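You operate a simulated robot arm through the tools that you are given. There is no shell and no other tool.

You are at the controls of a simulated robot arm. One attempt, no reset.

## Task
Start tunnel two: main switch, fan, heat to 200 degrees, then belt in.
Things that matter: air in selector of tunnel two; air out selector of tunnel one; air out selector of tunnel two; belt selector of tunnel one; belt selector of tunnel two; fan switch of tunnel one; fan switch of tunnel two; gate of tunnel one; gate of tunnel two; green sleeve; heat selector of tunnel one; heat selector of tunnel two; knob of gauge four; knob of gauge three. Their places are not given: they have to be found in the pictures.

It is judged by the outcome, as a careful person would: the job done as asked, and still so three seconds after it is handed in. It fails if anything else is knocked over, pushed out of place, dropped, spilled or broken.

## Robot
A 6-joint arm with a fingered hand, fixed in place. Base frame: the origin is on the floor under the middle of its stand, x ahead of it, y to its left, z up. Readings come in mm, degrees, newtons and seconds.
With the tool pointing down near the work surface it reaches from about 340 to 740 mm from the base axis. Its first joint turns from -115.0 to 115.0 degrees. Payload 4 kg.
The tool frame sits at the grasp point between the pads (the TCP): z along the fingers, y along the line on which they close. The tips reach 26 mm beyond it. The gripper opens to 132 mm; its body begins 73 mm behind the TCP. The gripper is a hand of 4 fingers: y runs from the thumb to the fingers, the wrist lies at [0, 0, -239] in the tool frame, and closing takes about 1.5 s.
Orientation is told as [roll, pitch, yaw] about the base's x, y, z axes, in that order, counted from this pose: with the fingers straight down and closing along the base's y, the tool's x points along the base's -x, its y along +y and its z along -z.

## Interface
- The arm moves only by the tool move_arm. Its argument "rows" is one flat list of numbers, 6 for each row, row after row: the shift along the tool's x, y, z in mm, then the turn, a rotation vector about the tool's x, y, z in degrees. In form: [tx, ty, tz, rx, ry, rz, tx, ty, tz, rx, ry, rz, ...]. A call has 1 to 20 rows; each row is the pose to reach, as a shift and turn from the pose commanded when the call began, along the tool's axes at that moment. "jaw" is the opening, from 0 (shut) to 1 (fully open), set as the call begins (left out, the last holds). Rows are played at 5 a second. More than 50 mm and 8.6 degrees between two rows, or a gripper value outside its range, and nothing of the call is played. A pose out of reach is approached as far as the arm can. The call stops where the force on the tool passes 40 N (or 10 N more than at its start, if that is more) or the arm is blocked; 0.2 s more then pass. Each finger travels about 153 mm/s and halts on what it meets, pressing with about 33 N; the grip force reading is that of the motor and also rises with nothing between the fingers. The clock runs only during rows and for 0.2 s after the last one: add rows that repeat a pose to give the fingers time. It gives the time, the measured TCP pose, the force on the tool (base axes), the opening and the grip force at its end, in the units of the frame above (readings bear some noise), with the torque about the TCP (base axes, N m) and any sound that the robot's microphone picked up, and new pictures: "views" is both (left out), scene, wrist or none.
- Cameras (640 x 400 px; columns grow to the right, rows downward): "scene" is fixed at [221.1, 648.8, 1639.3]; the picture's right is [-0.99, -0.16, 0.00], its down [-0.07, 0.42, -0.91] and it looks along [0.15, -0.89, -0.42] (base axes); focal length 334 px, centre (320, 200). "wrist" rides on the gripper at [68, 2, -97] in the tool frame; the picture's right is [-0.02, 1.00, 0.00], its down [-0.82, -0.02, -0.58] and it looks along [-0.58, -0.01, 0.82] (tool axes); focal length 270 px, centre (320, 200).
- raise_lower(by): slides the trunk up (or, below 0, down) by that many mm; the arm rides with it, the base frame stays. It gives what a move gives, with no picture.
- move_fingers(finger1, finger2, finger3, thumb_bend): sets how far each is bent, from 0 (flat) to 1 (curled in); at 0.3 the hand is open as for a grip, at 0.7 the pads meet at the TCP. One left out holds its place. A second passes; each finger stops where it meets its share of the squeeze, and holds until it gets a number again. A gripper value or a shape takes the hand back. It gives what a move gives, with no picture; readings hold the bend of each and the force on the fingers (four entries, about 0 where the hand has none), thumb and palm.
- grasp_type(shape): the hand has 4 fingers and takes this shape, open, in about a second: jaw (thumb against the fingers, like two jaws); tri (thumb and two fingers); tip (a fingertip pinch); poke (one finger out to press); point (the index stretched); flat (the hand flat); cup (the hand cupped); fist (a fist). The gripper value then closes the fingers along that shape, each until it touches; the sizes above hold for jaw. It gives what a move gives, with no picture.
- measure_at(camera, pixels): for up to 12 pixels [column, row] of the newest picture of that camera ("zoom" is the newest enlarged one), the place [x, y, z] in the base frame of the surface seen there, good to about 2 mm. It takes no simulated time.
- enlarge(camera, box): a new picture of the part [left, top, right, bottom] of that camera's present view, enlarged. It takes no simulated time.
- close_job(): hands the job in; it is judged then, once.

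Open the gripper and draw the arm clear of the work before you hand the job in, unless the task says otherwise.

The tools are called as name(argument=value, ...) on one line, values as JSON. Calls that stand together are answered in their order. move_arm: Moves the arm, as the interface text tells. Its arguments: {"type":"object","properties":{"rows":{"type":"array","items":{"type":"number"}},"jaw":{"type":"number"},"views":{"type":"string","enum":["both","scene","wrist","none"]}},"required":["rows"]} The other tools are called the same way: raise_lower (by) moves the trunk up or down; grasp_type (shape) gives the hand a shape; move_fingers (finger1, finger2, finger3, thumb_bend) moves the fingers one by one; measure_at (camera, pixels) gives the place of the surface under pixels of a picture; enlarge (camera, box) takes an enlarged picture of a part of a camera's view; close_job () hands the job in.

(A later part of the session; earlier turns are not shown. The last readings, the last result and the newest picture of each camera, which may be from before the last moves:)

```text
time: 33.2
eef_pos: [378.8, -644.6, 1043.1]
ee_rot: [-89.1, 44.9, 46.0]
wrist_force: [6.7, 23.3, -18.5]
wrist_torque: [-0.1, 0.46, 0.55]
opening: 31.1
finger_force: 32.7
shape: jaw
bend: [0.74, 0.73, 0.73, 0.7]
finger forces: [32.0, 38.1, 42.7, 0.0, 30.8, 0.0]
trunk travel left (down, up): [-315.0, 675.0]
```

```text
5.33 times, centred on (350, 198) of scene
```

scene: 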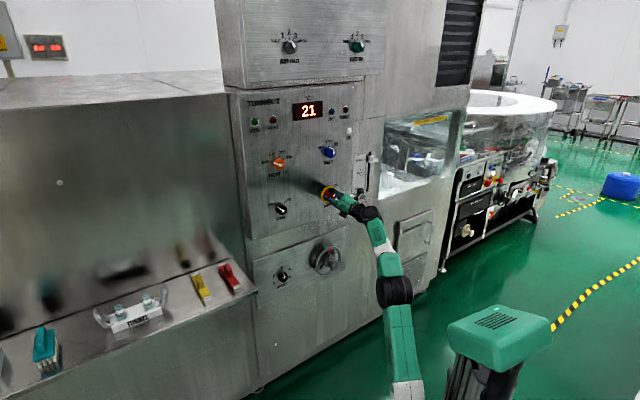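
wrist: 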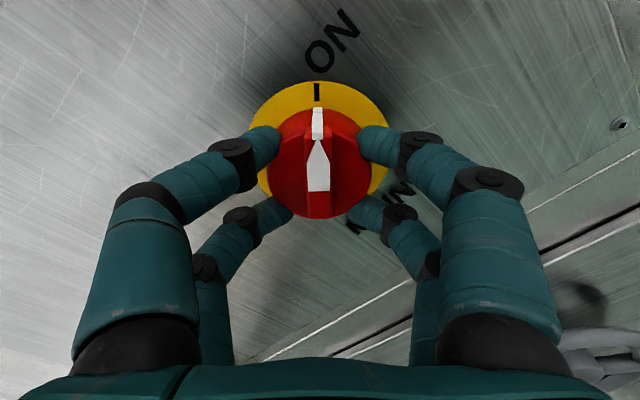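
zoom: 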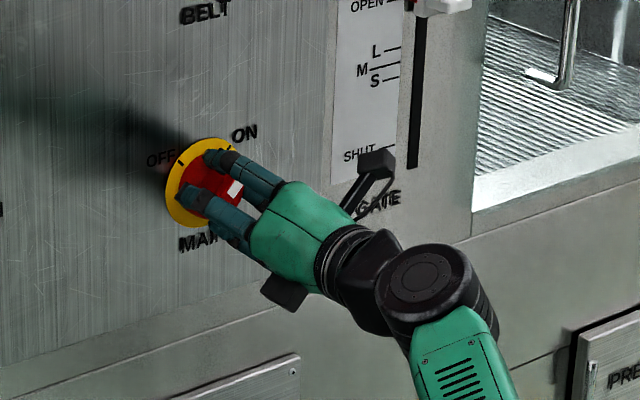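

The pointer is at ON and the display lit up with 21. I open the hand and draw straight back 105 mm.

move_arm(rows=[0, 0, 0, 0, 0, 0, 0, 0, 0, 0, 0, 0, 0, 0, 0, 0, 0, 0, 0, 0, 0, 0, 0, 0, 0, 0, 0, 0, 0, 0, 0, 0, -15, 0, 0, 0, 0, 0, -30, 0, 0, 0, 0, 0, -50, 0, 0, 0, 0, 0, -70, 0, 0, 0, 0, 0, -90, 0, 0, 0, 0, 0, -105, 0, 0, 0, 0, 0, -105, 0, 0, 0], jaw=1)

enlarge(camera="scene", box=[220, 80, 400, 220])

```text
time: 35.8
eef_pos: [299.5, -573.0, 1045.6]
ee_rot: [-89.3, 44.7, 45.5]
wrist_force: [0.0, 0.5, -0.7]
wrist_torque: [0.0, 0.0, -0.01]
opening: 131.9
finger_force: 0.0
shape: jaw
bend: [0.3, 0.3, 0.3, 0.3]
finger forces: [0.0, 0.0, 0.0, 0.0, 0.0, 0.0]
trunk travel left (down, up): [-315.0, 675.0]
```

scene: 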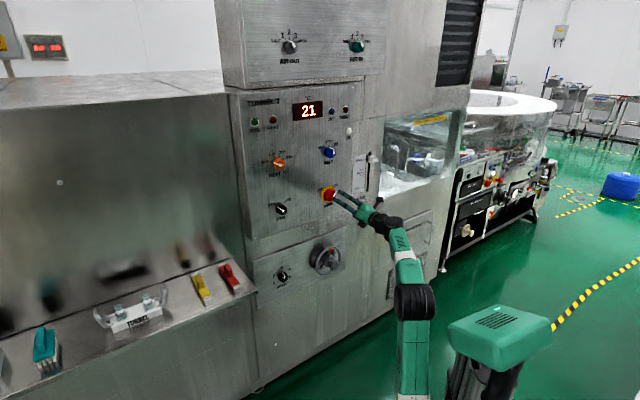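
wrist: 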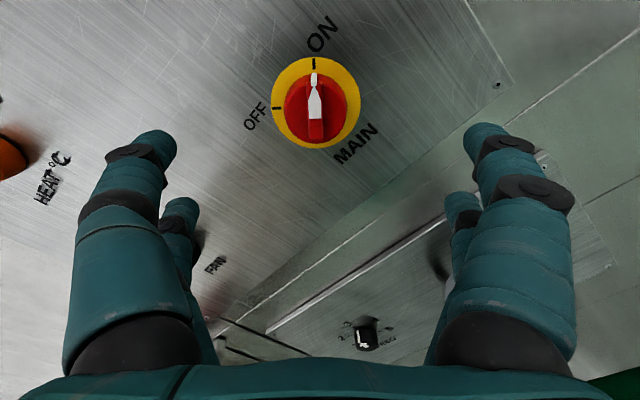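

```text
2.86 times, centred on (310, 150) of scene
```

zoom: 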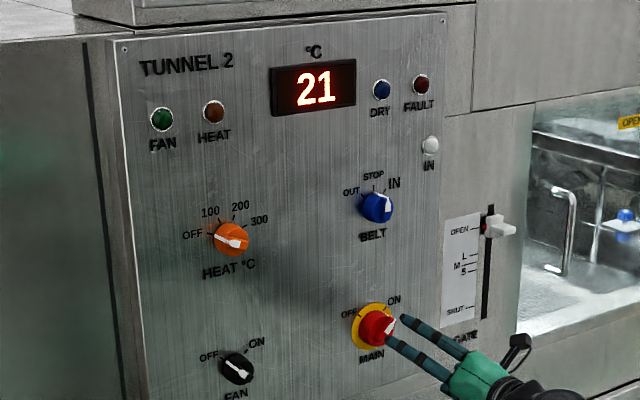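

MAIN is on. Next FAN at t=50.5, z=1044.5: I lower the trunk 60 mm to keep the forearm sloping up (away from a straight wrist), then raise the hand back, slide left and roll to φ=135°.

raise_lower(by=-60)

move_arm(rows=[13.9, -13.9, 0, 0, 0, 0, 27.8, -27.8, 0, 0, 0, 0, 41.7, -41.7, 0, 0, 0, 0, 29.4, -54.0, 0.2, 0, 0, -6.43, 17.1, -66.3, 0.4, 0, 0, -12.86, 4.7, -78.7, 0.6, 0, 0, -19.3, -7.6, -91.0, 0.8, 0, 0, -25.7, -19.9, -103.3, 1.0, 0, 0, -32.1, -32.2, -115.6, 1.2, 0, 0, -38.6, -44.5, -127.9, 1.4, 0, 0, -45, -56.9, -140.3, 1.6, 0, 0, -51.4, -69.2, -152.6, 1.8, 0, 0, -57.9, -81.5, -164.9, 2.0, 0, 0, -64.3, -93.8, -177.2, 2.2, 0, 0, -70.7, -106.1, -189.5, 2.4, 0, 0, -77.1, -118.5, -201.9, 2.6, 0, 0, -83.6, -130.8, -214.2, 2.8, 0, 0, -90, -130.8, -214.2, 2.8, 0, 0, -90])

```text
time: 36.8
eef_pos: [298.7, -572.3, 984.0]
ee_rot: [-89.3, 44.7, 45.5]
wrist_force: [-0.2, 0.2, -1.0]
wrist_torque: [-0.01, 0.0, -0.03]
opening: 131.7
finger_force: 0.0
shape: jaw
bend: [0.3, 0.3, 0.3, 0.3]
finger forces: [0.1, 0.1, 0.0, 0.0, 0.1, 0.1]
trunk travel left (down, up): [-255.0, 735.0]
```

```text
time: 40.6
eef_pos: [474.9, -402.8, 1043.7]
ee_rot: [89.4, 45.0, -135.5]
wrist_force: [-0.9, 0.9, 0.8]
wrist_torque: [0.01, -0.03, -0.01]
opening: 131.9
finger_force: 0.2
shape: jaw
bend: [0.3, 0.3, 0.3, 0.3]
finger forces: [0.0, 0.1, 0.0, 0.1, 0.0, 0.0]
trunk travel left (down, up): [-255.0, 735.0]
```

scene: 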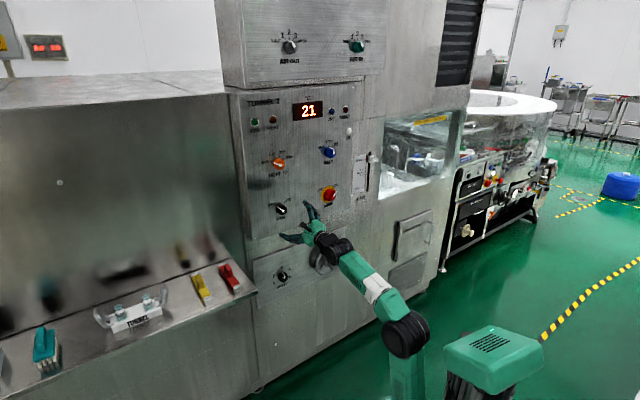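
wrist: 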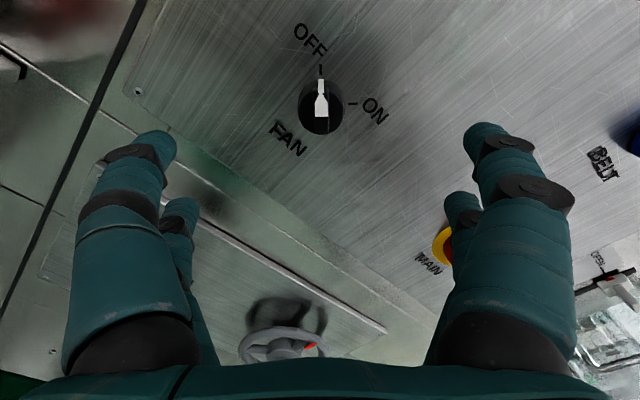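

The FAN knob is centred (col 321) with its rib vertical in the wrist view. I advance 60 mm and test the +90° roll in free space first.

move_arm(rows=[0, 0, 15, 0, 0, 0, 0, 0, 30, 0, 0, 0, 0, 0, 45, 0, 0, 0, 0, 0, 60, 0, 0, 0, 0, 0, 60, 0, 0, 7.5, 0, 0, 60, 0, 0, 15, 0, 0, 60, 0, 0, 22.5, 0, 0, 60, 0, 0, 30, 0, 0, 60, 0, 0, 37.5, 0, 0, 60, 0, 0, 45, 0, 0, 60, 0, 0, 52.5, 0, 0, 60, 0, 0, 60, 0, 0, 60, 0, 0, 67.5, 0, 0, 60, 0, 0, 75, 0, 0, 60, 0, 0, 82.5, 0, 0, 60, 0, 0, 91, 0, 0, 60, 0, 0, 91], views="wrist")

```text
time: 44.2
eef_pos: [514.4, -446.1, 1043.1]
ee_rot: [-89.3, 43.7, 45.5]
wrist_force: [0.1, 1.1, -0.1]
wrist_torque: [-0.01, -0.03, -0.01]
opening: 132.1
finger_force: 0.0
shape: jaw
bend: [0.3, 0.3, 0.3, 0.3]
finger forces: [0.1, 0.0, 0.0, 0.1, 0.0, 0.1]
trunk travel left (down, up): [-255.0, 735.0]
```

wrist: 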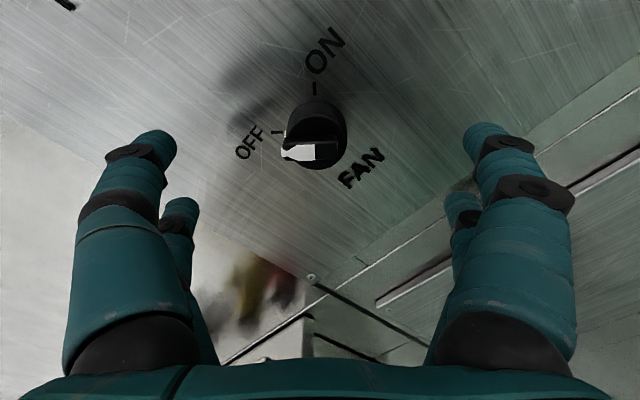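

The roll range is fine here too. I roll back to φ=135° and then advance to s≈697 to check the alignment.

move_arm(rows=[0, 0, 0, 0, 0, -7.6, 0, 0, 0, 0, 0, -15.2, 0, 0, 0, 0, 0, -22.8, 0, 0, 0, 0, 0, -30.4, 0, 0, 0, 0, 0, -38, 0, 0, 0, 0, 0, -45.6, 0, 0, 0, 0, 0, -53.2, 0, 0, 0, 0, 0, -60.8, 0, 0, 0, 0, 0, -68.4, 0, 0, 0, 0, 0, -76, 0, 0, 0, 0, 0, -83.6, 0, 0, 0, 0, 0, -91, 0, 0, 9, 0, 0, -91, 0, 0, 18, 0, 0, -91, 0, 0, 18, 0, 0, -91], views="wrist")

```text
time: 47.4
eef_pos: [529.9, -459.0, 1042.5]
ee_rot: [89.3, 45.2, -135.6]
wrist_force: [1.0, -0.2, -0.5]
wrist_torque: [-0.02, 0.02, -0.04]
opening: 132.0
finger_force: 0.0
shape: jaw
bend: [0.3, 0.3, 0.3, 0.3]
finger forces: [0.0, 0.0, 0.0, 0.0, 0.0, 0.0]
trunk travel left (down, up): [-255.0, 735.0]
```

wrist: 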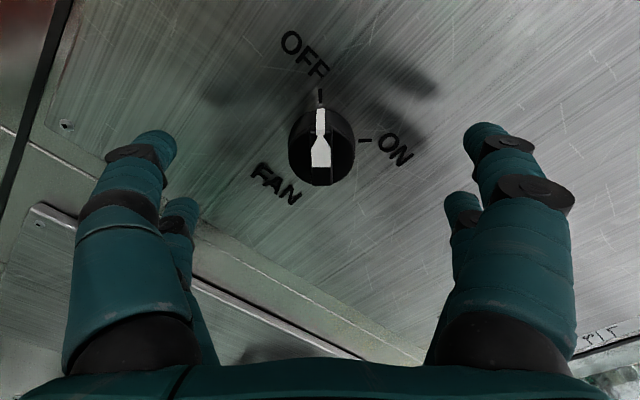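

Rib at col 321, good laterally. I zoom in to check the centring along the other direction and measure the rib ends.

enlarge(camera="wrist", box=[260, 80, 388, 208])

```text
3.12 times, centred on (324, 144) of wrist
```

zoom: 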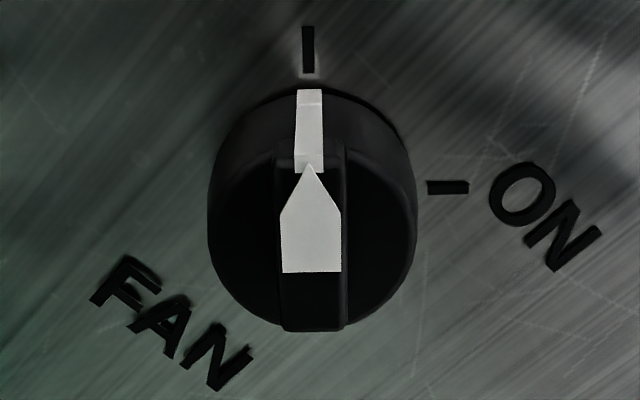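

The rib centre looks a few mm off toward the tool's +x. I measure the rib and ticks through the wrist zoom to get a better centre.

measure_at(camera="zoom", pixels=[[308, 50], [448, 187], [310, 260], [310, 180], [310, 320], [285, 290], [345, 290], [225, 240], [400, 240], [250, 290], [380, 290], [310, 300]])

```text
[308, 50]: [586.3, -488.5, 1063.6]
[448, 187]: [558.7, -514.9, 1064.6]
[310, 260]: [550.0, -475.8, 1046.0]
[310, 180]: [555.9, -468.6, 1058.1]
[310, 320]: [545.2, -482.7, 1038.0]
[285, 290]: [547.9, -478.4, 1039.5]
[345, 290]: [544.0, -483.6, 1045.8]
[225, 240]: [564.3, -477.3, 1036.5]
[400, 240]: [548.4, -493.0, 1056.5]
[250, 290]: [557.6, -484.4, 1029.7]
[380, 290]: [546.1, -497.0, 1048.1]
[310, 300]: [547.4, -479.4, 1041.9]
```

Ticks give the FAN centre at about t=50.2, z=1045, i.e. roughly +3 mm in tool x and +1.5 mm in tool y. I correct that, advance to s≈724 and pre-close partly.

move_arm(rows=[3, 1.5, 0, 0, 0, 0, 3, 1.5, 8, 0, 0, 0, 3, 1.5, 16, 0, 0, 0, 3, 1.5, 25, 0, 0, 0, 3, 1.5, 25, 0, 0, 0], jaw=0.6)

enlarge(camera="wrist", box=[180, 80, 460, 255])

```text
time: 48.6
eef_pos: [548.0, -474.5, 1046.0]
ee_rot: [89.3, 45.2, -135.5]
wrist_force: [0.2, 0.8, 0.2]
wrist_torque: [0.04, 0.01, 0.02]
opening: 79.8
finger_force: 0.0
shape: jaw
bend: [0.71, 0.71, 0.71, 0.7]
finger forces: [0.0, 0.1, 0.0, 0.1, 0.0, 0.1]
trunk travel left (down, up): [-255.0, 735.0]
```

scene: 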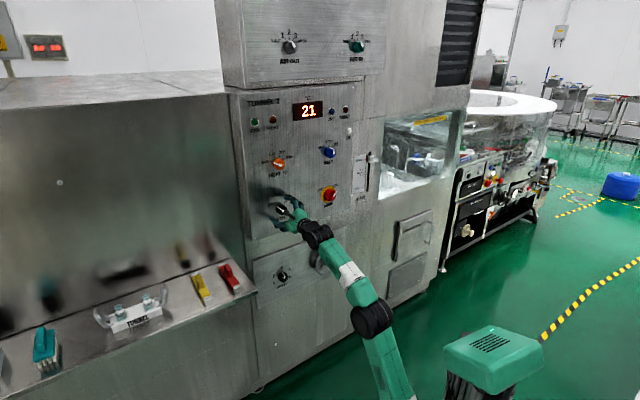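
wrist: 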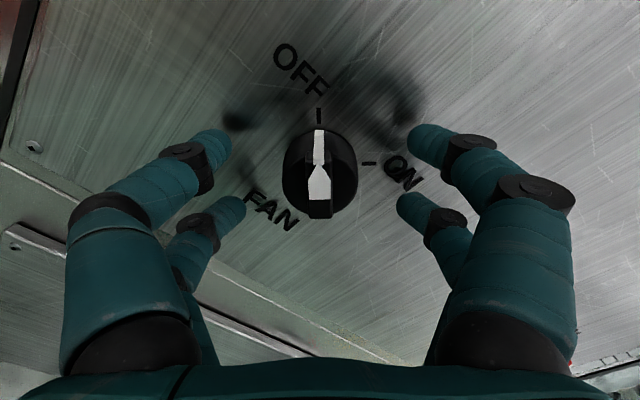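

```text
2.29 times, centred on (320, 168) of wrist
```

zoom: 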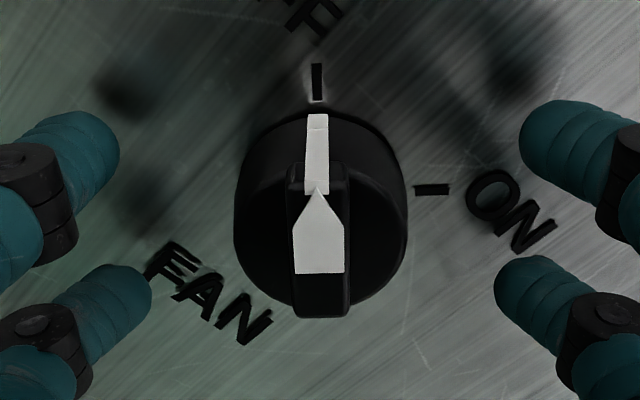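

The FAN knob is centred between the fingertips in the zoom (finger rows 145 and 290, knob centre ~(320,225)). I close on it.

move_arm(rows=[0, 0, 0, 0, 0, 0, 0, 0, 0, 0, 0, 0, 0, 0, 0, 0, 0, 0, 0, 0, 0, 0, 0, 0, 0, 0, 0, 0, 0, 0, 0, 0, 0, 0, 0, 0, 0, 0, 0, 0, 0, 0], jaw=0)

enlarge(camera="wrist", box=[180, 80, 460, 255])

```text
time: 50.2
eef_pos: [548.8, -474.8, 1046.6]
ee_rot: [89.2, 45.2, -135.5]
wrist_force: [1.9, -6.1, 4.7]
wrist_torque: [-0.28, -0.15, -0.2]
opening: 11.3
finger_force: 33.2
shape: jaw
bend: [0.72, 0.72, 0.72, 0.7]
finger forces: [34.9, 33.4, 27.5, 0.1, 26.2, 0.0]
trunk travel left (down, up): [-255.0, 735.0]
```

scene: 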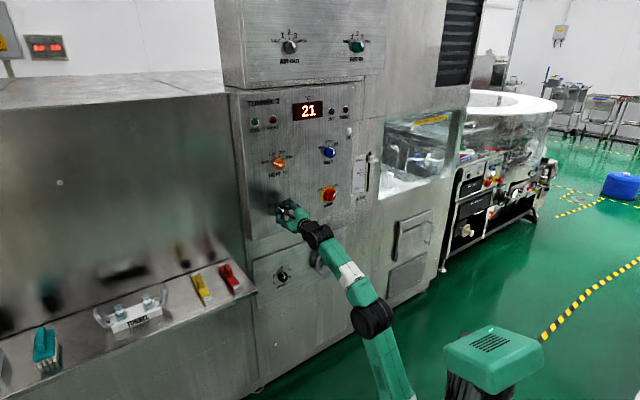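
wrist: 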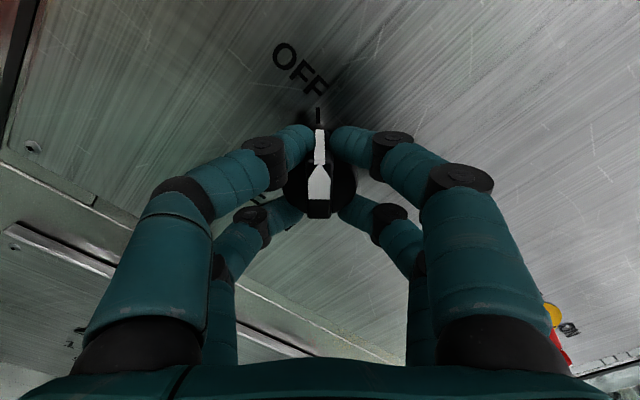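

```text
2.29 times, centred on (320, 168) of wrist
```

zoom: 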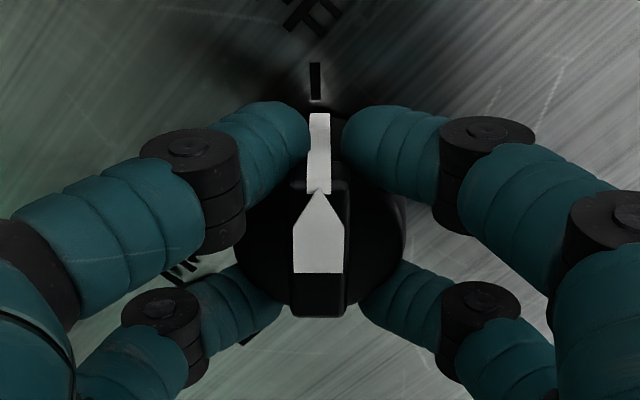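

The grip holds (four contacts ~30 N); the knob axis is about 2 mm toward −x of the tool axis, so I turn +90° about that axis.

move_arm(rows=[0, 0.2, 0, 0, 0, 6, 0, 0.4, 0, 0, 0, 12, -0.1, 0.6, 0, 0, 0, 18, -0.2, 0.8, 0, 0, 0, 24, -0.3, 1.0, 0, 0, 0, 30, -0.4, 1.2, 0, 0, 0, 36, -0.5, 1.3, 0, 0, 0, 42, -0.7, 1.5, 0, 0, 0, 48, -0.8, 1.6, 0, 0, 0, 54, -1.0, 1.7, 0, 0, 0, 60, -1.2, 1.8, 0, 0, 0, 66, -1.4, 1.9, 0, 0, 0, 72, -1.6, 2.0, 0, 0, 0, 78, -1.8, 2.0, 0, 0, 0, 84, -2.0, 2.0, 0, 0, 0, 90, -2.0, 2.0, 0, 0, 0, 90])

enlarge(camera="wrist", box=[180, 80, 460, 255])

enlarge(camera="scene", box=[220, 80, 400, 220])

```text
time: 53.6
eef_pos: [546.0, -477.1, 1046.3]
ee_rot: [-89.4, 44.8, 45.5]
wrist_force: [4.7, -4.2, 5.6]
wrist_torque: [-0.62, 0.65, -0.06]
opening: 10.9
finger_force: 32.9
shape: jaw
bend: [0.72, 0.72, 0.72, 0.7]
finger forces: [55.0, 33.4, 49.7, 0.0, 28.7, 0.0]
trunk travel left (down, up): [-255.0, 735.0]
```

scene: 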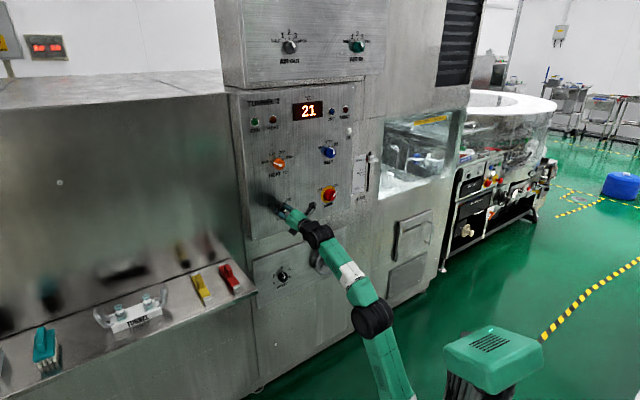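
wrist: 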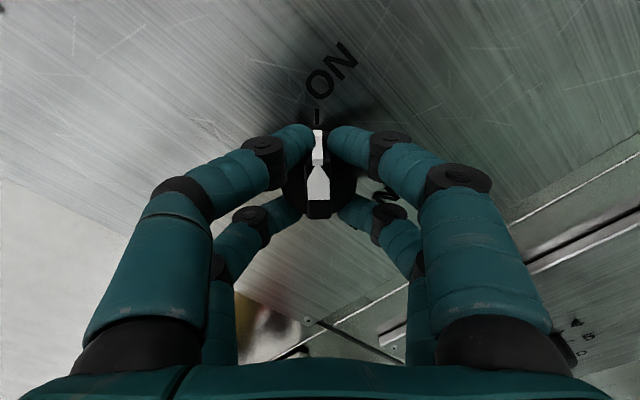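

```text
2.29 times, centred on (320, 168) of wrist
```

zoom: 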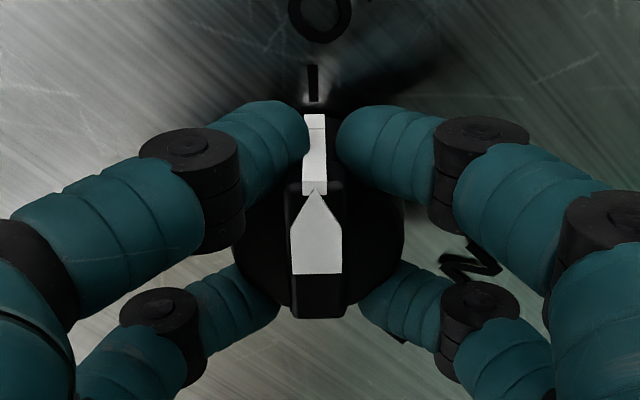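

```text
2.86 times, centred on (310, 150) of scene
```

zoom: 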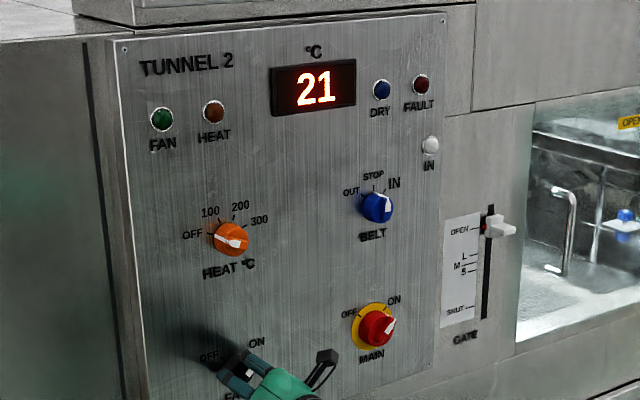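

The pointer now lines up with ON, but the FAN lamp is not visibly lit yet. I open the hand, draw back and look.

move_arm(rows=[0, 0, 0, 0, 0, 0, 0, 0, 0, 0, 0, 0, 0, 0, 0, 0, 0, 0, 0, 0, 0, 0, 0, 0, 0, 0, 0, 0, 0, 0, 0, 0, -15, 0, 0, 0, 0, 0, -30, 0, 0, 0, 0, 0, -45, 0, 0, 0, 0, 0, -60, 0, 0, 0, 0, 0, -75, 0, 0, 0, 0, 0, -75, 0, 0, 0], jaw=1)

enlarge(camera="scene", box=[220, 80, 400, 220])

enlarge(camera="wrist", box=[240, 40, 400, 200])

```text
time: 56.0
eef_pos: [492.2, -424.5, 1047.3]
ee_rot: [-89.3, 44.7, 45.5]
wrist_force: [0.1, 0.1, 0.3]
wrist_torque: [0.03, 0.02, 0.0]
opening: 132.1
finger_force: 0.1
shape: jaw
bend: [0.3, 0.3, 0.3, 0.3]
finger forces: [0.1, 0.0, 0.0, 0.0, 0.1, 0.0]
trunk travel left (down, up): [-255.0, 735.0]
```

scene: 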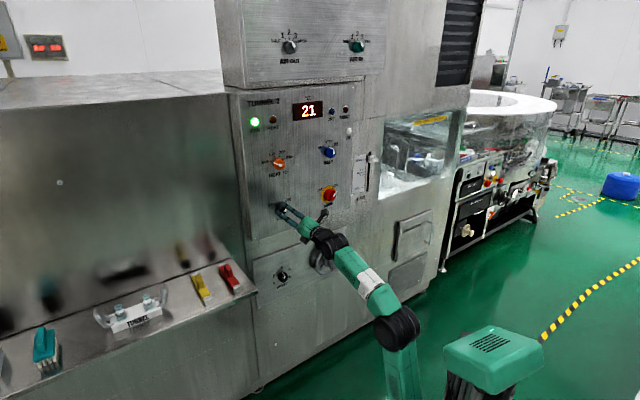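
wrist: 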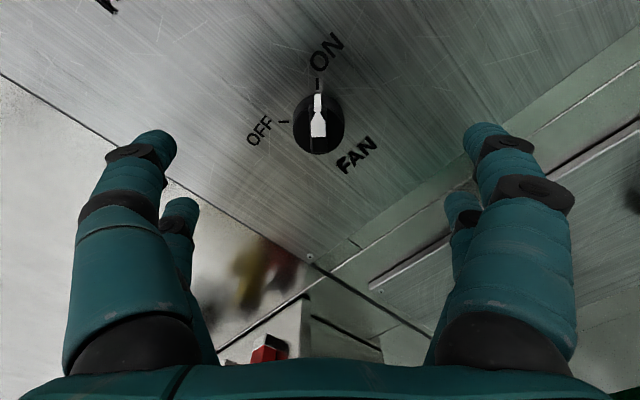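

```text
2.86 times, centred on (310, 150) of scene
```

zoom: 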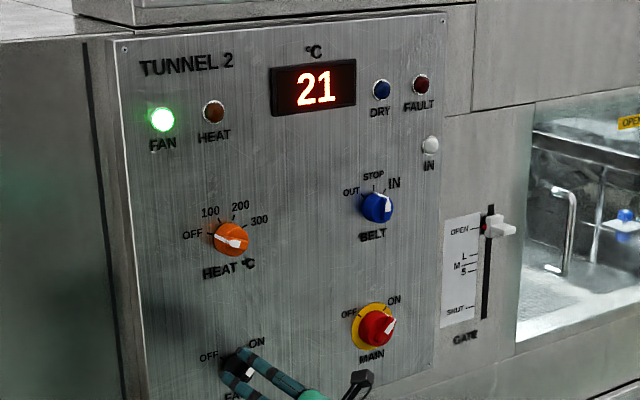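

```text
2.50 times, centred on (320, 120) of wrist
```

zoom: 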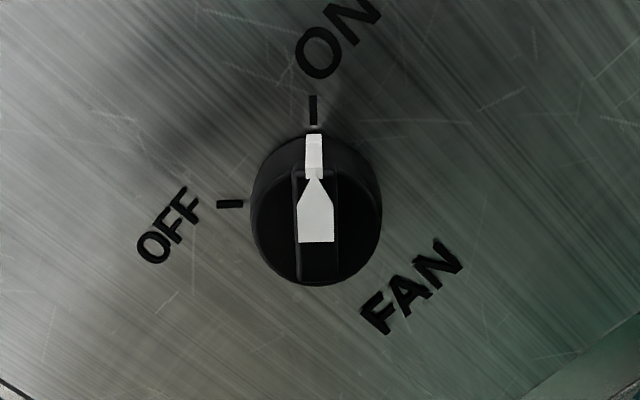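

The FAN lamp is lit and the pointer sits at ON. Next HEAT (t=49, z=1233): I raise the trunk by 187 mm.

raise_lower(by=187)

move_arm(rows=[0, 0, 0, 0, 0, -7.03, 0, 0, 0, 0, 0, -14.06, 0, 0, 0, 0, 0, -21.1, 0, 0, 0, 0, 0, -28.1, 0, 0, 0, 0, 0, -35.2, 0, 0, 0, 0, 0, -42.2, 0, 0, 0, 0, 0, -49.2, 0, 0, 0, 0, 0, -56.2, 0, 0, 0, 0, 0, -63.3, 0, 0, 0, 0, 0, -70.3, 0, 0, 0, 0, 0, -77.3, 0, 0, 0, 0, 0, -84.4, 0, 0, 0, 0, 0, -91.4, 0, 0, 0, 0, 0, -98.4, 0, 0, 0, 0, 0, -105.5, 0, 0, 0, 0, 0, -112.5, 0, 0, 0, 0, 0, -112.5])

enlarge(camera="wrist", box=[240, 40, 400, 200])

```text
time: 58.0
eef_pos: [492.0, -425.8, 1234.2]
ee_rot: [-89.4, 44.8, 45.5]
wrist_force: [-0.7, 0.4, -0.6]
wrist_torque: [0.0, 0.05, -0.03]
opening: 132.0
finger_force: 0.0
shape: jaw
bend: [0.3, 0.3, 0.3, 0.3]
finger forces: [0.1, 0.0, 0.1, 0.1, 0.0, 0.0]
trunk travel left (down, up): [-442.0, 548.0]
```

```text
time: 61.6
eef_pos: [491.6, -425.4, 1234.9]
ee_rot: [89.6, 22.6, -135.2]
wrist_force: [-0.2, 0.2, -0.4]
wrist_torque: [0.02, -0.02, 0.02]
opening: 131.8
finger_force: 0.0
shape: jaw
bend: [0.3, 0.3, 0.3, 0.3]
finger forces: [0.0, 0.1, 0.0, 0.0, 0.0, 0.1]
trunk travel left (down, up): [-442.0, 548.0]
```

scene: 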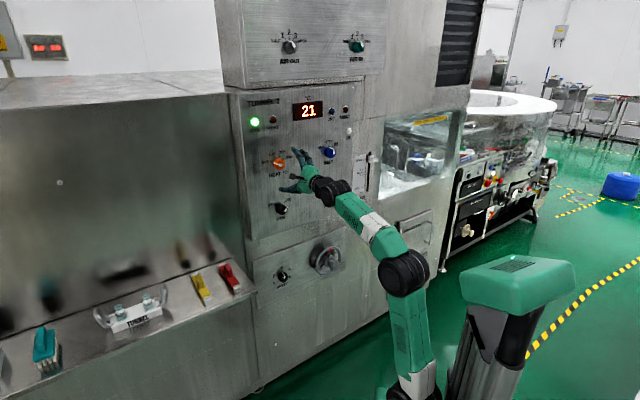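
wrist: 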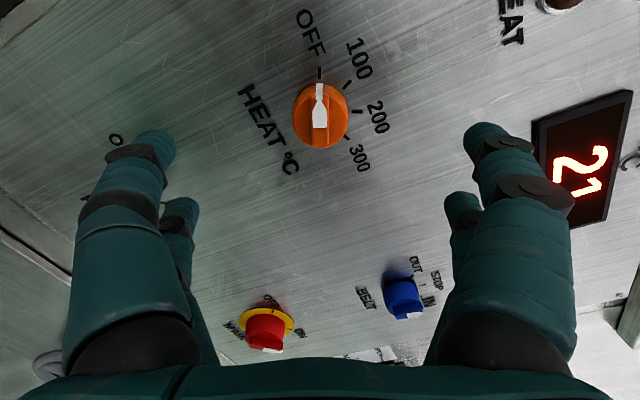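

```text
2.50 times, centred on (320, 120) of wrist
```

zoom: 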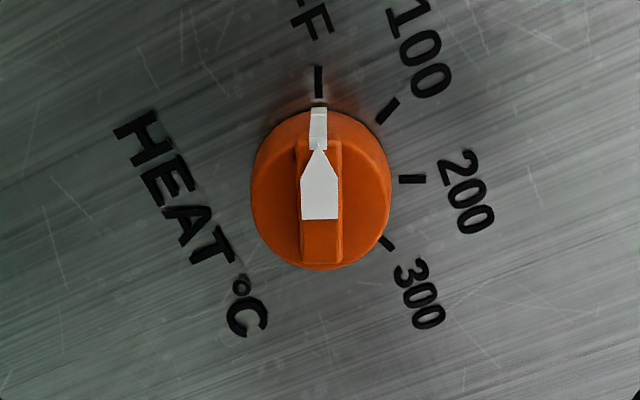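

I measure HEAT ticks with the wrist zoom for centring.

measure_at(camera="zoom", pixels=[[318, 82], [387, 110], [412, 179], [387, 243], [253, 190], [390, 190], [320, 215], [320, 150], [320, 255]])

```text
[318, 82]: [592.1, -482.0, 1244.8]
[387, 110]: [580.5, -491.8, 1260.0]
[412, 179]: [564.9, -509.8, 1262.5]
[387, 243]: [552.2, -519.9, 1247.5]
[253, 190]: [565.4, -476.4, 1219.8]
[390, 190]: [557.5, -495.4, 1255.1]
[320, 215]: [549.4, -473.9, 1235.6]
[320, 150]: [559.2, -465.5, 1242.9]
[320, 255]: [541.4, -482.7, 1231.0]
```

HEAT centre by the wrist view is about t=50.4, z=1234.4. I correct ~2.8 mm in tool x and advance 75 mm with the hand pre-closed to 0.6.

move_arm(rows=[1.4, -0.2, 15, 0, 0, 0, 2.8, -0.4, 30, 0, 0, 0, 2.8, -0.4, 45, 0, 0, 0, 2.8, -0.4, 57, 0, 0, 0, 2.8, -0.4, 67, 0, 0, 0, 2.8, -0.4, 75, 0, 0, 0, 2.8, -0.4, 75, 0, 0, 0], jaw=0.6)

enlarge(camera="wrist", box=[180, 80, 460, 255])

```text
time: 63.2
eef_pos: [547.0, -475.6, 1232.7]
ee_rot: [89.5, 22.6, -135.2]
wrist_force: [0.1, -0.9, 0.5]
wrist_torque: [0.06, -0.03, 0.02]
opening: 79.8
finger_force: 0.0
shape: jaw
bend: [0.71, 0.71, 0.71, 0.7]
finger forces: [0.0, 0.1, 0.1, 0.1, 0.0, 0.0]
trunk travel left (down, up): [-442.0, 548.0]
```

scene: 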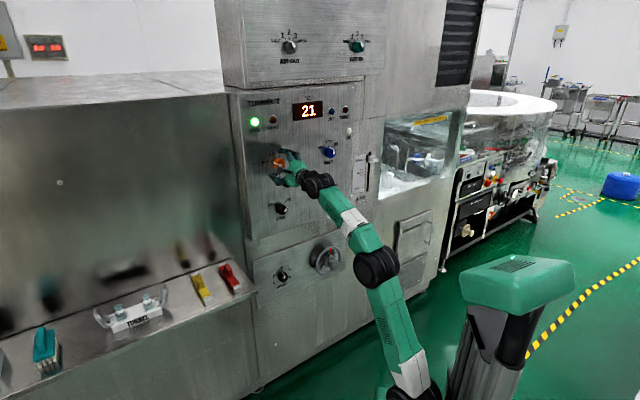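
wrist: 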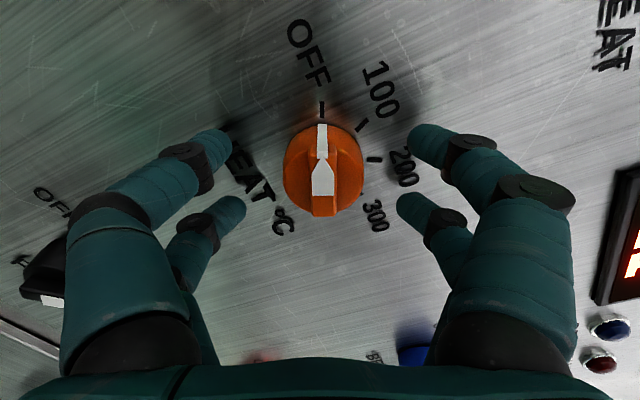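

```text
2.29 times, centred on (320, 168) of wrist
```

zoom: 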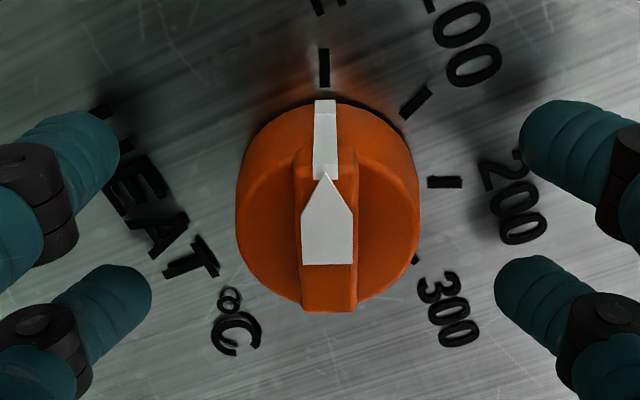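

The knob is about 1.3 mm to +y and 1 mm to +x of the hand axis. I correct this, then close.

move_arm(rows=[1, 1.3, 0, 0, 0, 0, 1, 1.3, 0, 0, 0, 0], views="none")

move_arm(rows=[0, 0, 0, 0, 0, 0, 0, 0, 0, 0, 0, 0, 0, 0, 0, 0, 0, 0, 0, 0, 0, 0, 0, 0, 0, 0, 0, 0, 0, 0, 0, 0, 0, 0, 0, 0, 0, 0, 0, 0, 0, 0], jaw=0, views="wrist")

enlarge(camera="wrist", box=[180, 80, 460, 255])

```text
time: 63.9
eef_pos: [547.1, -476.2, 1235.8]
ee_rot: [89.5, 22.7, -135.2]
wrist_force: [0.2, 0.1, -0.1]
wrist_torque: [-0.01, 0.03, 0.0]
opening: 79.5
finger_force: 0.0
shape: jaw
bend: [0.71, 0.71, 0.71, 0.7]
finger forces: [0.0, 0.0, 0.0, 0.0, 0.0, 0.0]
trunk travel left (down, up): [-442.0, 548.0]
```

```text
time: 65.5
eef_pos: [547.9, -476.6, 1236.3]
ee_rot: [89.5, 22.6, -135.2]
wrist_force: [1.9, -2.7, 2.5]
wrist_torque: [-0.22, -0.13, -0.07]
opening: 15.4
finger_force: 32.9
shape: jaw
bend: [0.72, 0.72, 0.72, 0.7]
finger forces: [32.3, 34.3, 27.2, 0.0, 24.4, 0.0]
trunk travel left (down, up): [-442.0, 548.0]
```

wrist: 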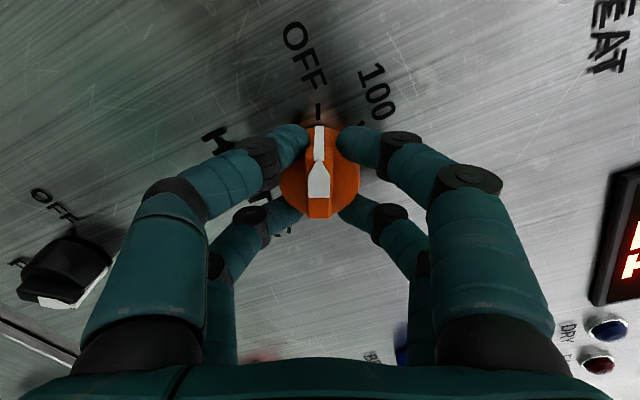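

```text
2.29 times, centred on (320, 168) of wrist
```

zoom: 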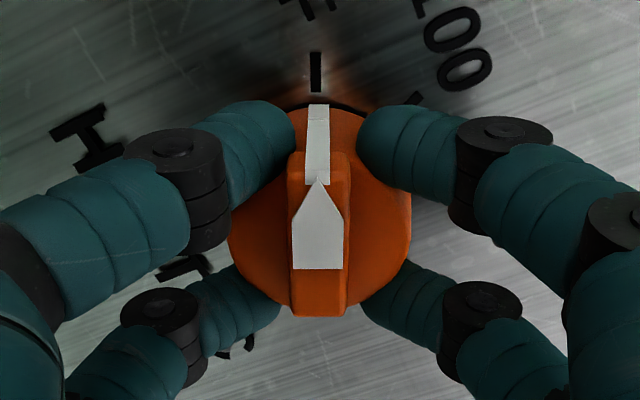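

Good symmetric grip on HEAT (four contacts ~30 N). I turn +90° from OFF to 200.

move_arm(rows=[0, 0.1, 0, 0, 0, 6, 0, 0.2, 0, 0, 0, 12, 0, 0.3, 0, 0, 0, 18, -0.1, 0.4, 0, 0, 0, 24, -0.1, 0.5, 0, 0, 0, 30, -0.2, 0.6, 0, 0, 0, 36, -0.3, 0.7, 0, 0, 0, 42, -0.3, 0.7, 0, 0, 0, 48, -0.4, 0.8, 0, 0, 0, 54, -0.5, 0.9, 0, 0, 0, 60, -0.6, 0.9, 0, 0, 0, 66, -0.7, 1.0, 0, 0, 0, 72, -0.8, 1.0, 0, 0, 0, 78, -0.9, 1.0, 0, 0, 0, 84, -1.0, 1.0, 0, 0, 0, 90, -1.0, 1.0, 0, 0, 0, 90])

enlarge(camera="wrist", box=[180, 80, 460, 255])

enlarge(camera="scene", box=[220, 80, 400, 220])

```text
time: 68.8
eef_pos: [547.1, -476.8, 1236.5]
ee_rot: [-88.6, 67.3, 46.3]
wrist_force: [1.6, 2.6, -3.9]
wrist_torque: [0.07, 0.06, 0.1]
opening: 15.3
finger_force: 33.1
shape: jaw
bend: [0.72, 0.72, 0.73, 0.71]
finger forces: [31.9, 35.4, 31.8, 0.0, 25.5, 0.1]
trunk travel left (down, up): [-442.0, 548.0]
```

scene: 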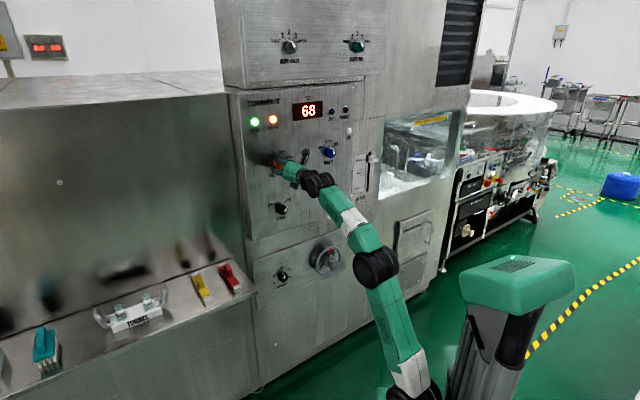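
wrist: 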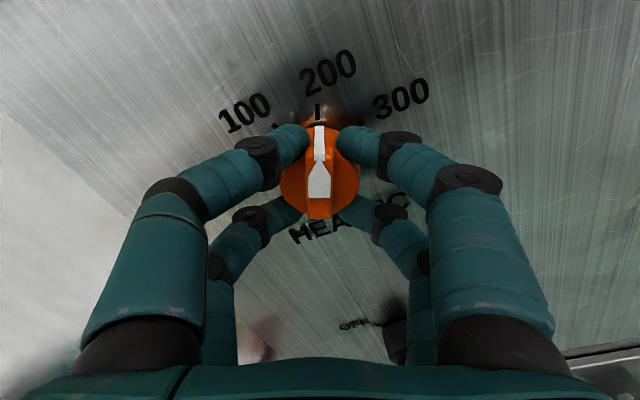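

```text
2.29 times, centred on (320, 168) of wrist
```

zoom: 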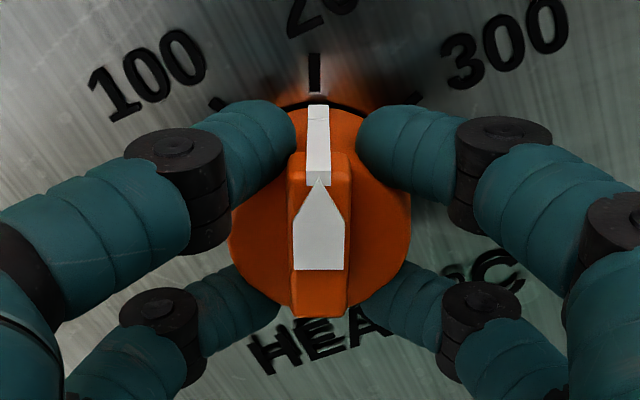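

```text
2.86 times, centred on (310, 150) of scene
```

zoom: 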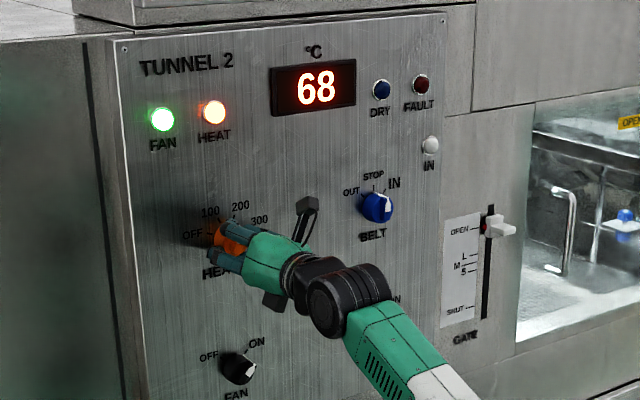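

The pointer is at 200, HEAT lamp lit and the display climbs (68). I open and draw back, then wait for the temperature.

move_arm(rows=[0, 0, 0, 0, 0, 0, 0, 0, 0, 0, 0, 0, 0, 0, 0, 0, 0, 0, 0, 0, 0, 0, 0, 0, 0, 0, 0, 0, 0, 0, 0, 0, -15, 0, 0, 0, 0, 0, -30, 0, 0, 0, 0, 0, -45, 0, 0, 0, 0, 0, -60, 0, 0, 0, 0, 0, -75, 0, 0, 0, 0, 0, -90, 0, 0, 0, 0, 0, -90, 0, 0, 0], jaw=1)

enlarge(camera="scene", box=[220, 80, 400, 220])

enlarge(camera="wrist", box=[240, 40, 400, 200])

```text
time: 71.5
eef_pos: [482.0, -412.1, 1237.1]
ee_rot: [-88.7, 67.3, 46.1]
wrist_force: [0.4, 0.2, 0.1]
wrist_torque: [-0.02, -0.03, 0.0]
opening: 131.8
finger_force: 0.1
shape: jaw
bend: [0.3, 0.3, 0.3, 0.3]
finger forces: [0.0, 0.0, 0.1, 0.1, 0.0, 0.0]
trunk travel left (down, up): [-442.0, 548.0]
```

scene: 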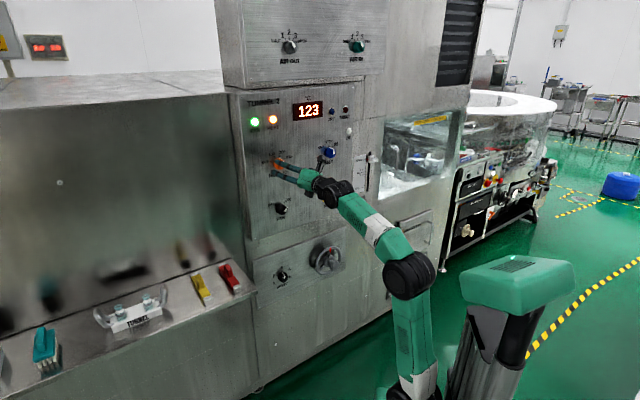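
wrist: 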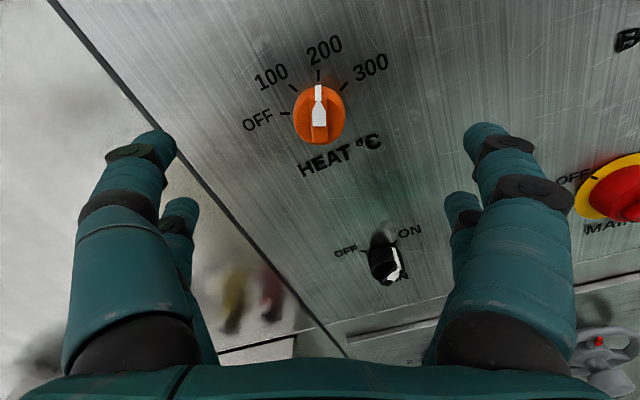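

```text
2.86 times, centred on (310, 150) of scene
```

zoom: 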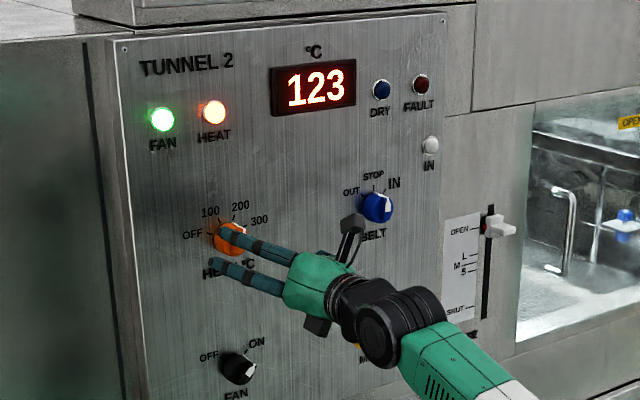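

```text
2.50 times, centred on (320, 120) of wrist
```

zoom: 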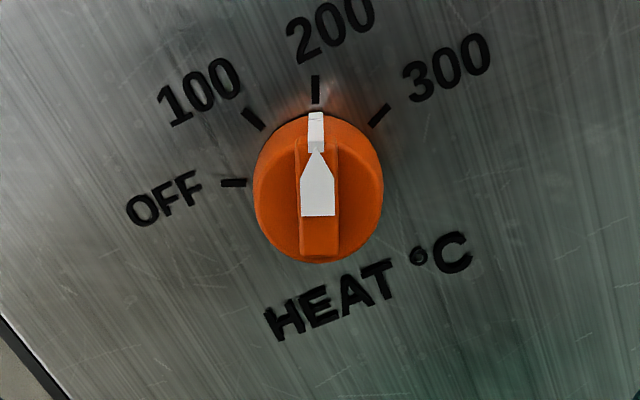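

HEAT is cleanly at 200 and the display reads 123. I move over to BELT (t=-189, z≈1234) with roll φ=180° while it heats.

move_arm(rows=[6.3, 15.8, 0, 0, 0, -1.6, 12.6, 31.6, 0, 0, 0, -3.2, 19.0, 47.4, 0, 0, 0, -4.8, 25.3, 63.2, 0, 0, 0, -6.4, 31.6, 79.1, 0, 0, 0, -8.0, 37.9, 94.9, 0, 0, 0, -9.6, 44.2, 110.7, 0, 0, 0, -11.2, 50.6, 126.5, 0, 0, 0, -12.9, 56.9, 142.3, 0, 0, 0, -14.5, 63.2, 158.1, 0, 0, 0, -16.1, 69.5, 173.9, 0, 0, 0, -17.7, 75.8, 189.7, 0, 0, 0, -19.3, 82.2, 205.5, 0, 0, 0, -20.9, 88.5, 221.4, 0, 0, 0, -22.5, 88.5, 221.4, 0, 0, 0, -22.5])

enlarge(camera="wrist", box=[240, 40, 400, 200])

```text
time: 74.7
eef_pos: [313.7, -582.6, 1234.2]
ee_rot: [-17.2, 89.6, 117.7]
wrist_force: [-0.6, 0.0, -0.4]
wrist_torque: [-0.02, 0.0, 0.02]
opening: 132.1
finger_force: 0.2
shape: jaw
bend: [0.3, 0.3, 0.3, 0.3]
finger forces: [0.0, 0.1, 0.0, 0.0, 0.0, 0.0]
trunk travel left (down, up): [-442.0, 548.0]
```

scene: 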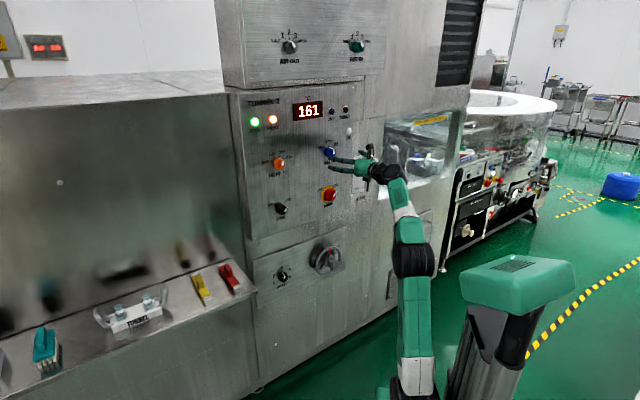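
wrist: 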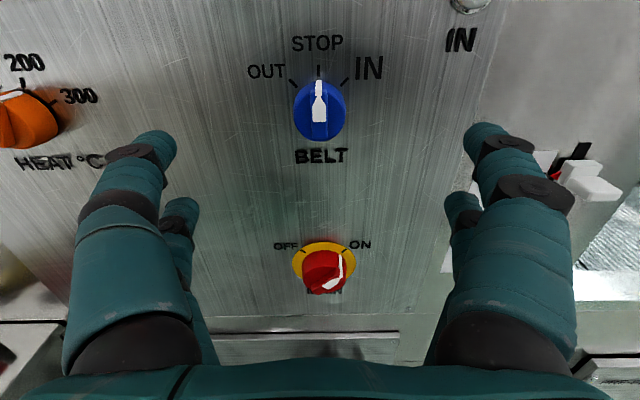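

```text
2.50 times, centred on (320, 120) of wrist
```

zoom: 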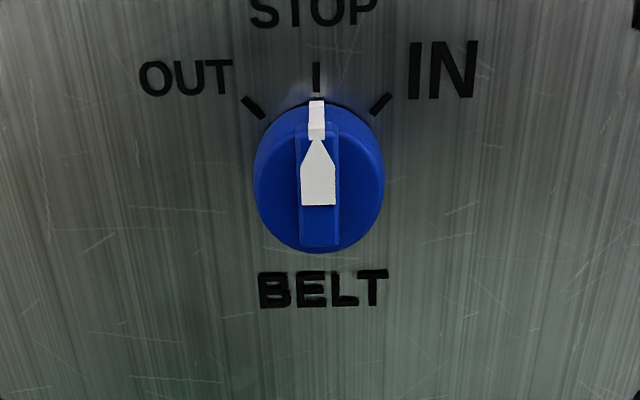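

BELT is in line (rib col 319). I check its centre with the ticks in the wrist zoom.

measure_at(camera="zoom", pixels=[[253, 107], [316, 77], [381, 104], [254, 180], [385, 180], [318, 200], [318, 130], [318, 243]])

```text
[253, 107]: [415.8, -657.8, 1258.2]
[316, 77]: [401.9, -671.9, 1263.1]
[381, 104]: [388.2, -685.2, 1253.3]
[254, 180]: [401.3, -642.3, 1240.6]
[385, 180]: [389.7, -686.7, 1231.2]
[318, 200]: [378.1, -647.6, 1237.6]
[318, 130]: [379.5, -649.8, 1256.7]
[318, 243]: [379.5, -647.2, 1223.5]
```

BELT centre ≈ t=-190, z=1234, matching the TCP. I advance 89 mm with the hand pre-closed to 0.6 and let it heat further.

move_arm(rows=[0, 0, 15, 0, 0, 0, 0, 0, 30, 0, 0, 0, 0, 0, 45, 0, 0, 0, 0, 0, 60, 0, 0, 0, 0, 0, 72, 0, 0, 0, 0, 0, 81, 0, 0, 0, 0, 0, 89, 0, 0, 0, 0, 0, 89, 0, 0, 0, 0, 0, 89, 0, 0, 0, 0, 0, 89, 0, 0, 0, 0, 0, 89, 0, 0, 0, 0, 0, 89, 0, 0, 0, 0, 0, 89, 0, 0, 0, 0, 0, 89, 0, 0, 0, 0, 0, 89, 0, 0, 0, 0, 0, 89, 0, 0, 0, 0, 0, 89, 0, 0, 0, 0, 0, 89, 0, 0, 0], jaw=0.6)

enlarge(camera="wrist", box=[180, 80, 460, 255])

enlarge(camera="scene", box=[220, 80, 400, 220])

```text
time: 78.5
eef_pos: [369.0, -639.2, 1225.3]
ee_rot: [-20.3, 89.4, 114.7]
wrist_force: [-0.2, -0.3, -0.8]
wrist_torque: [0.02, -0.01, -0.01]
opening: 79.8
finger_force: 0.1
shape: jaw
bend: [0.71, 0.71, 0.71, 0.7]
finger forces: [0.0, 0.0, 0.0, 0.0, 0.1, 0.0]
out of reach, approached as far as the arm can: row 5, 6, 7, 8, 9, 10, 11, 12, 13, 14, 15, 16, 17, 18
trunk travel left (down, up): [-442.0, 548.0]
```

scene: 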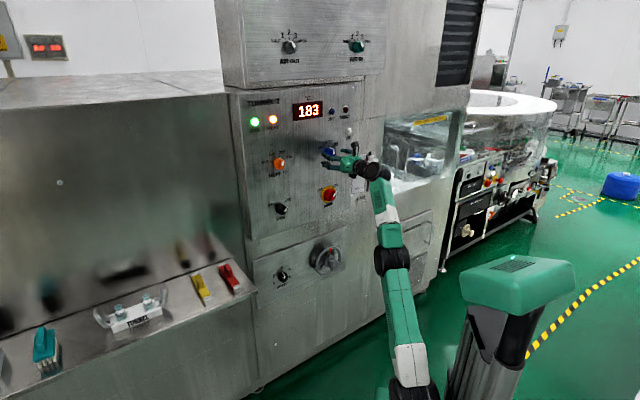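
wrist: 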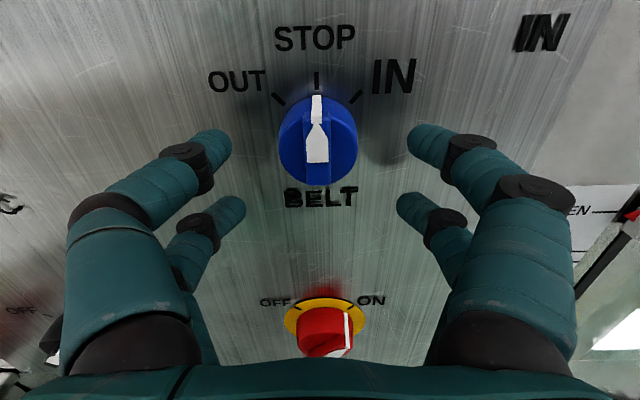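

```text
2.29 times, centred on (320, 168) of wrist
```

zoom: 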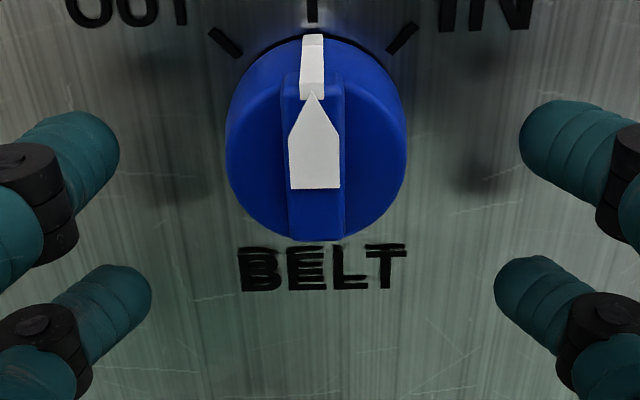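

```text
2.86 times, centred on (310, 150) of scene
```

zoom: 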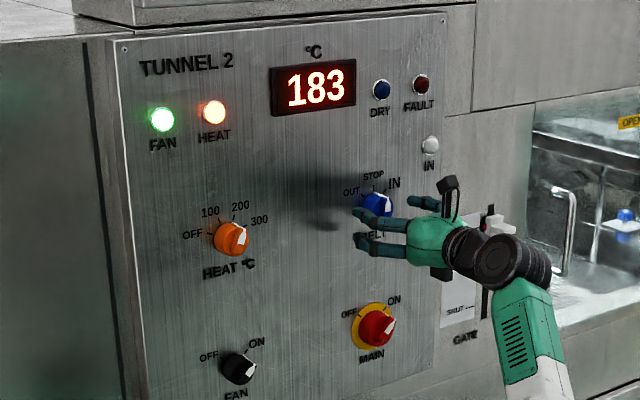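

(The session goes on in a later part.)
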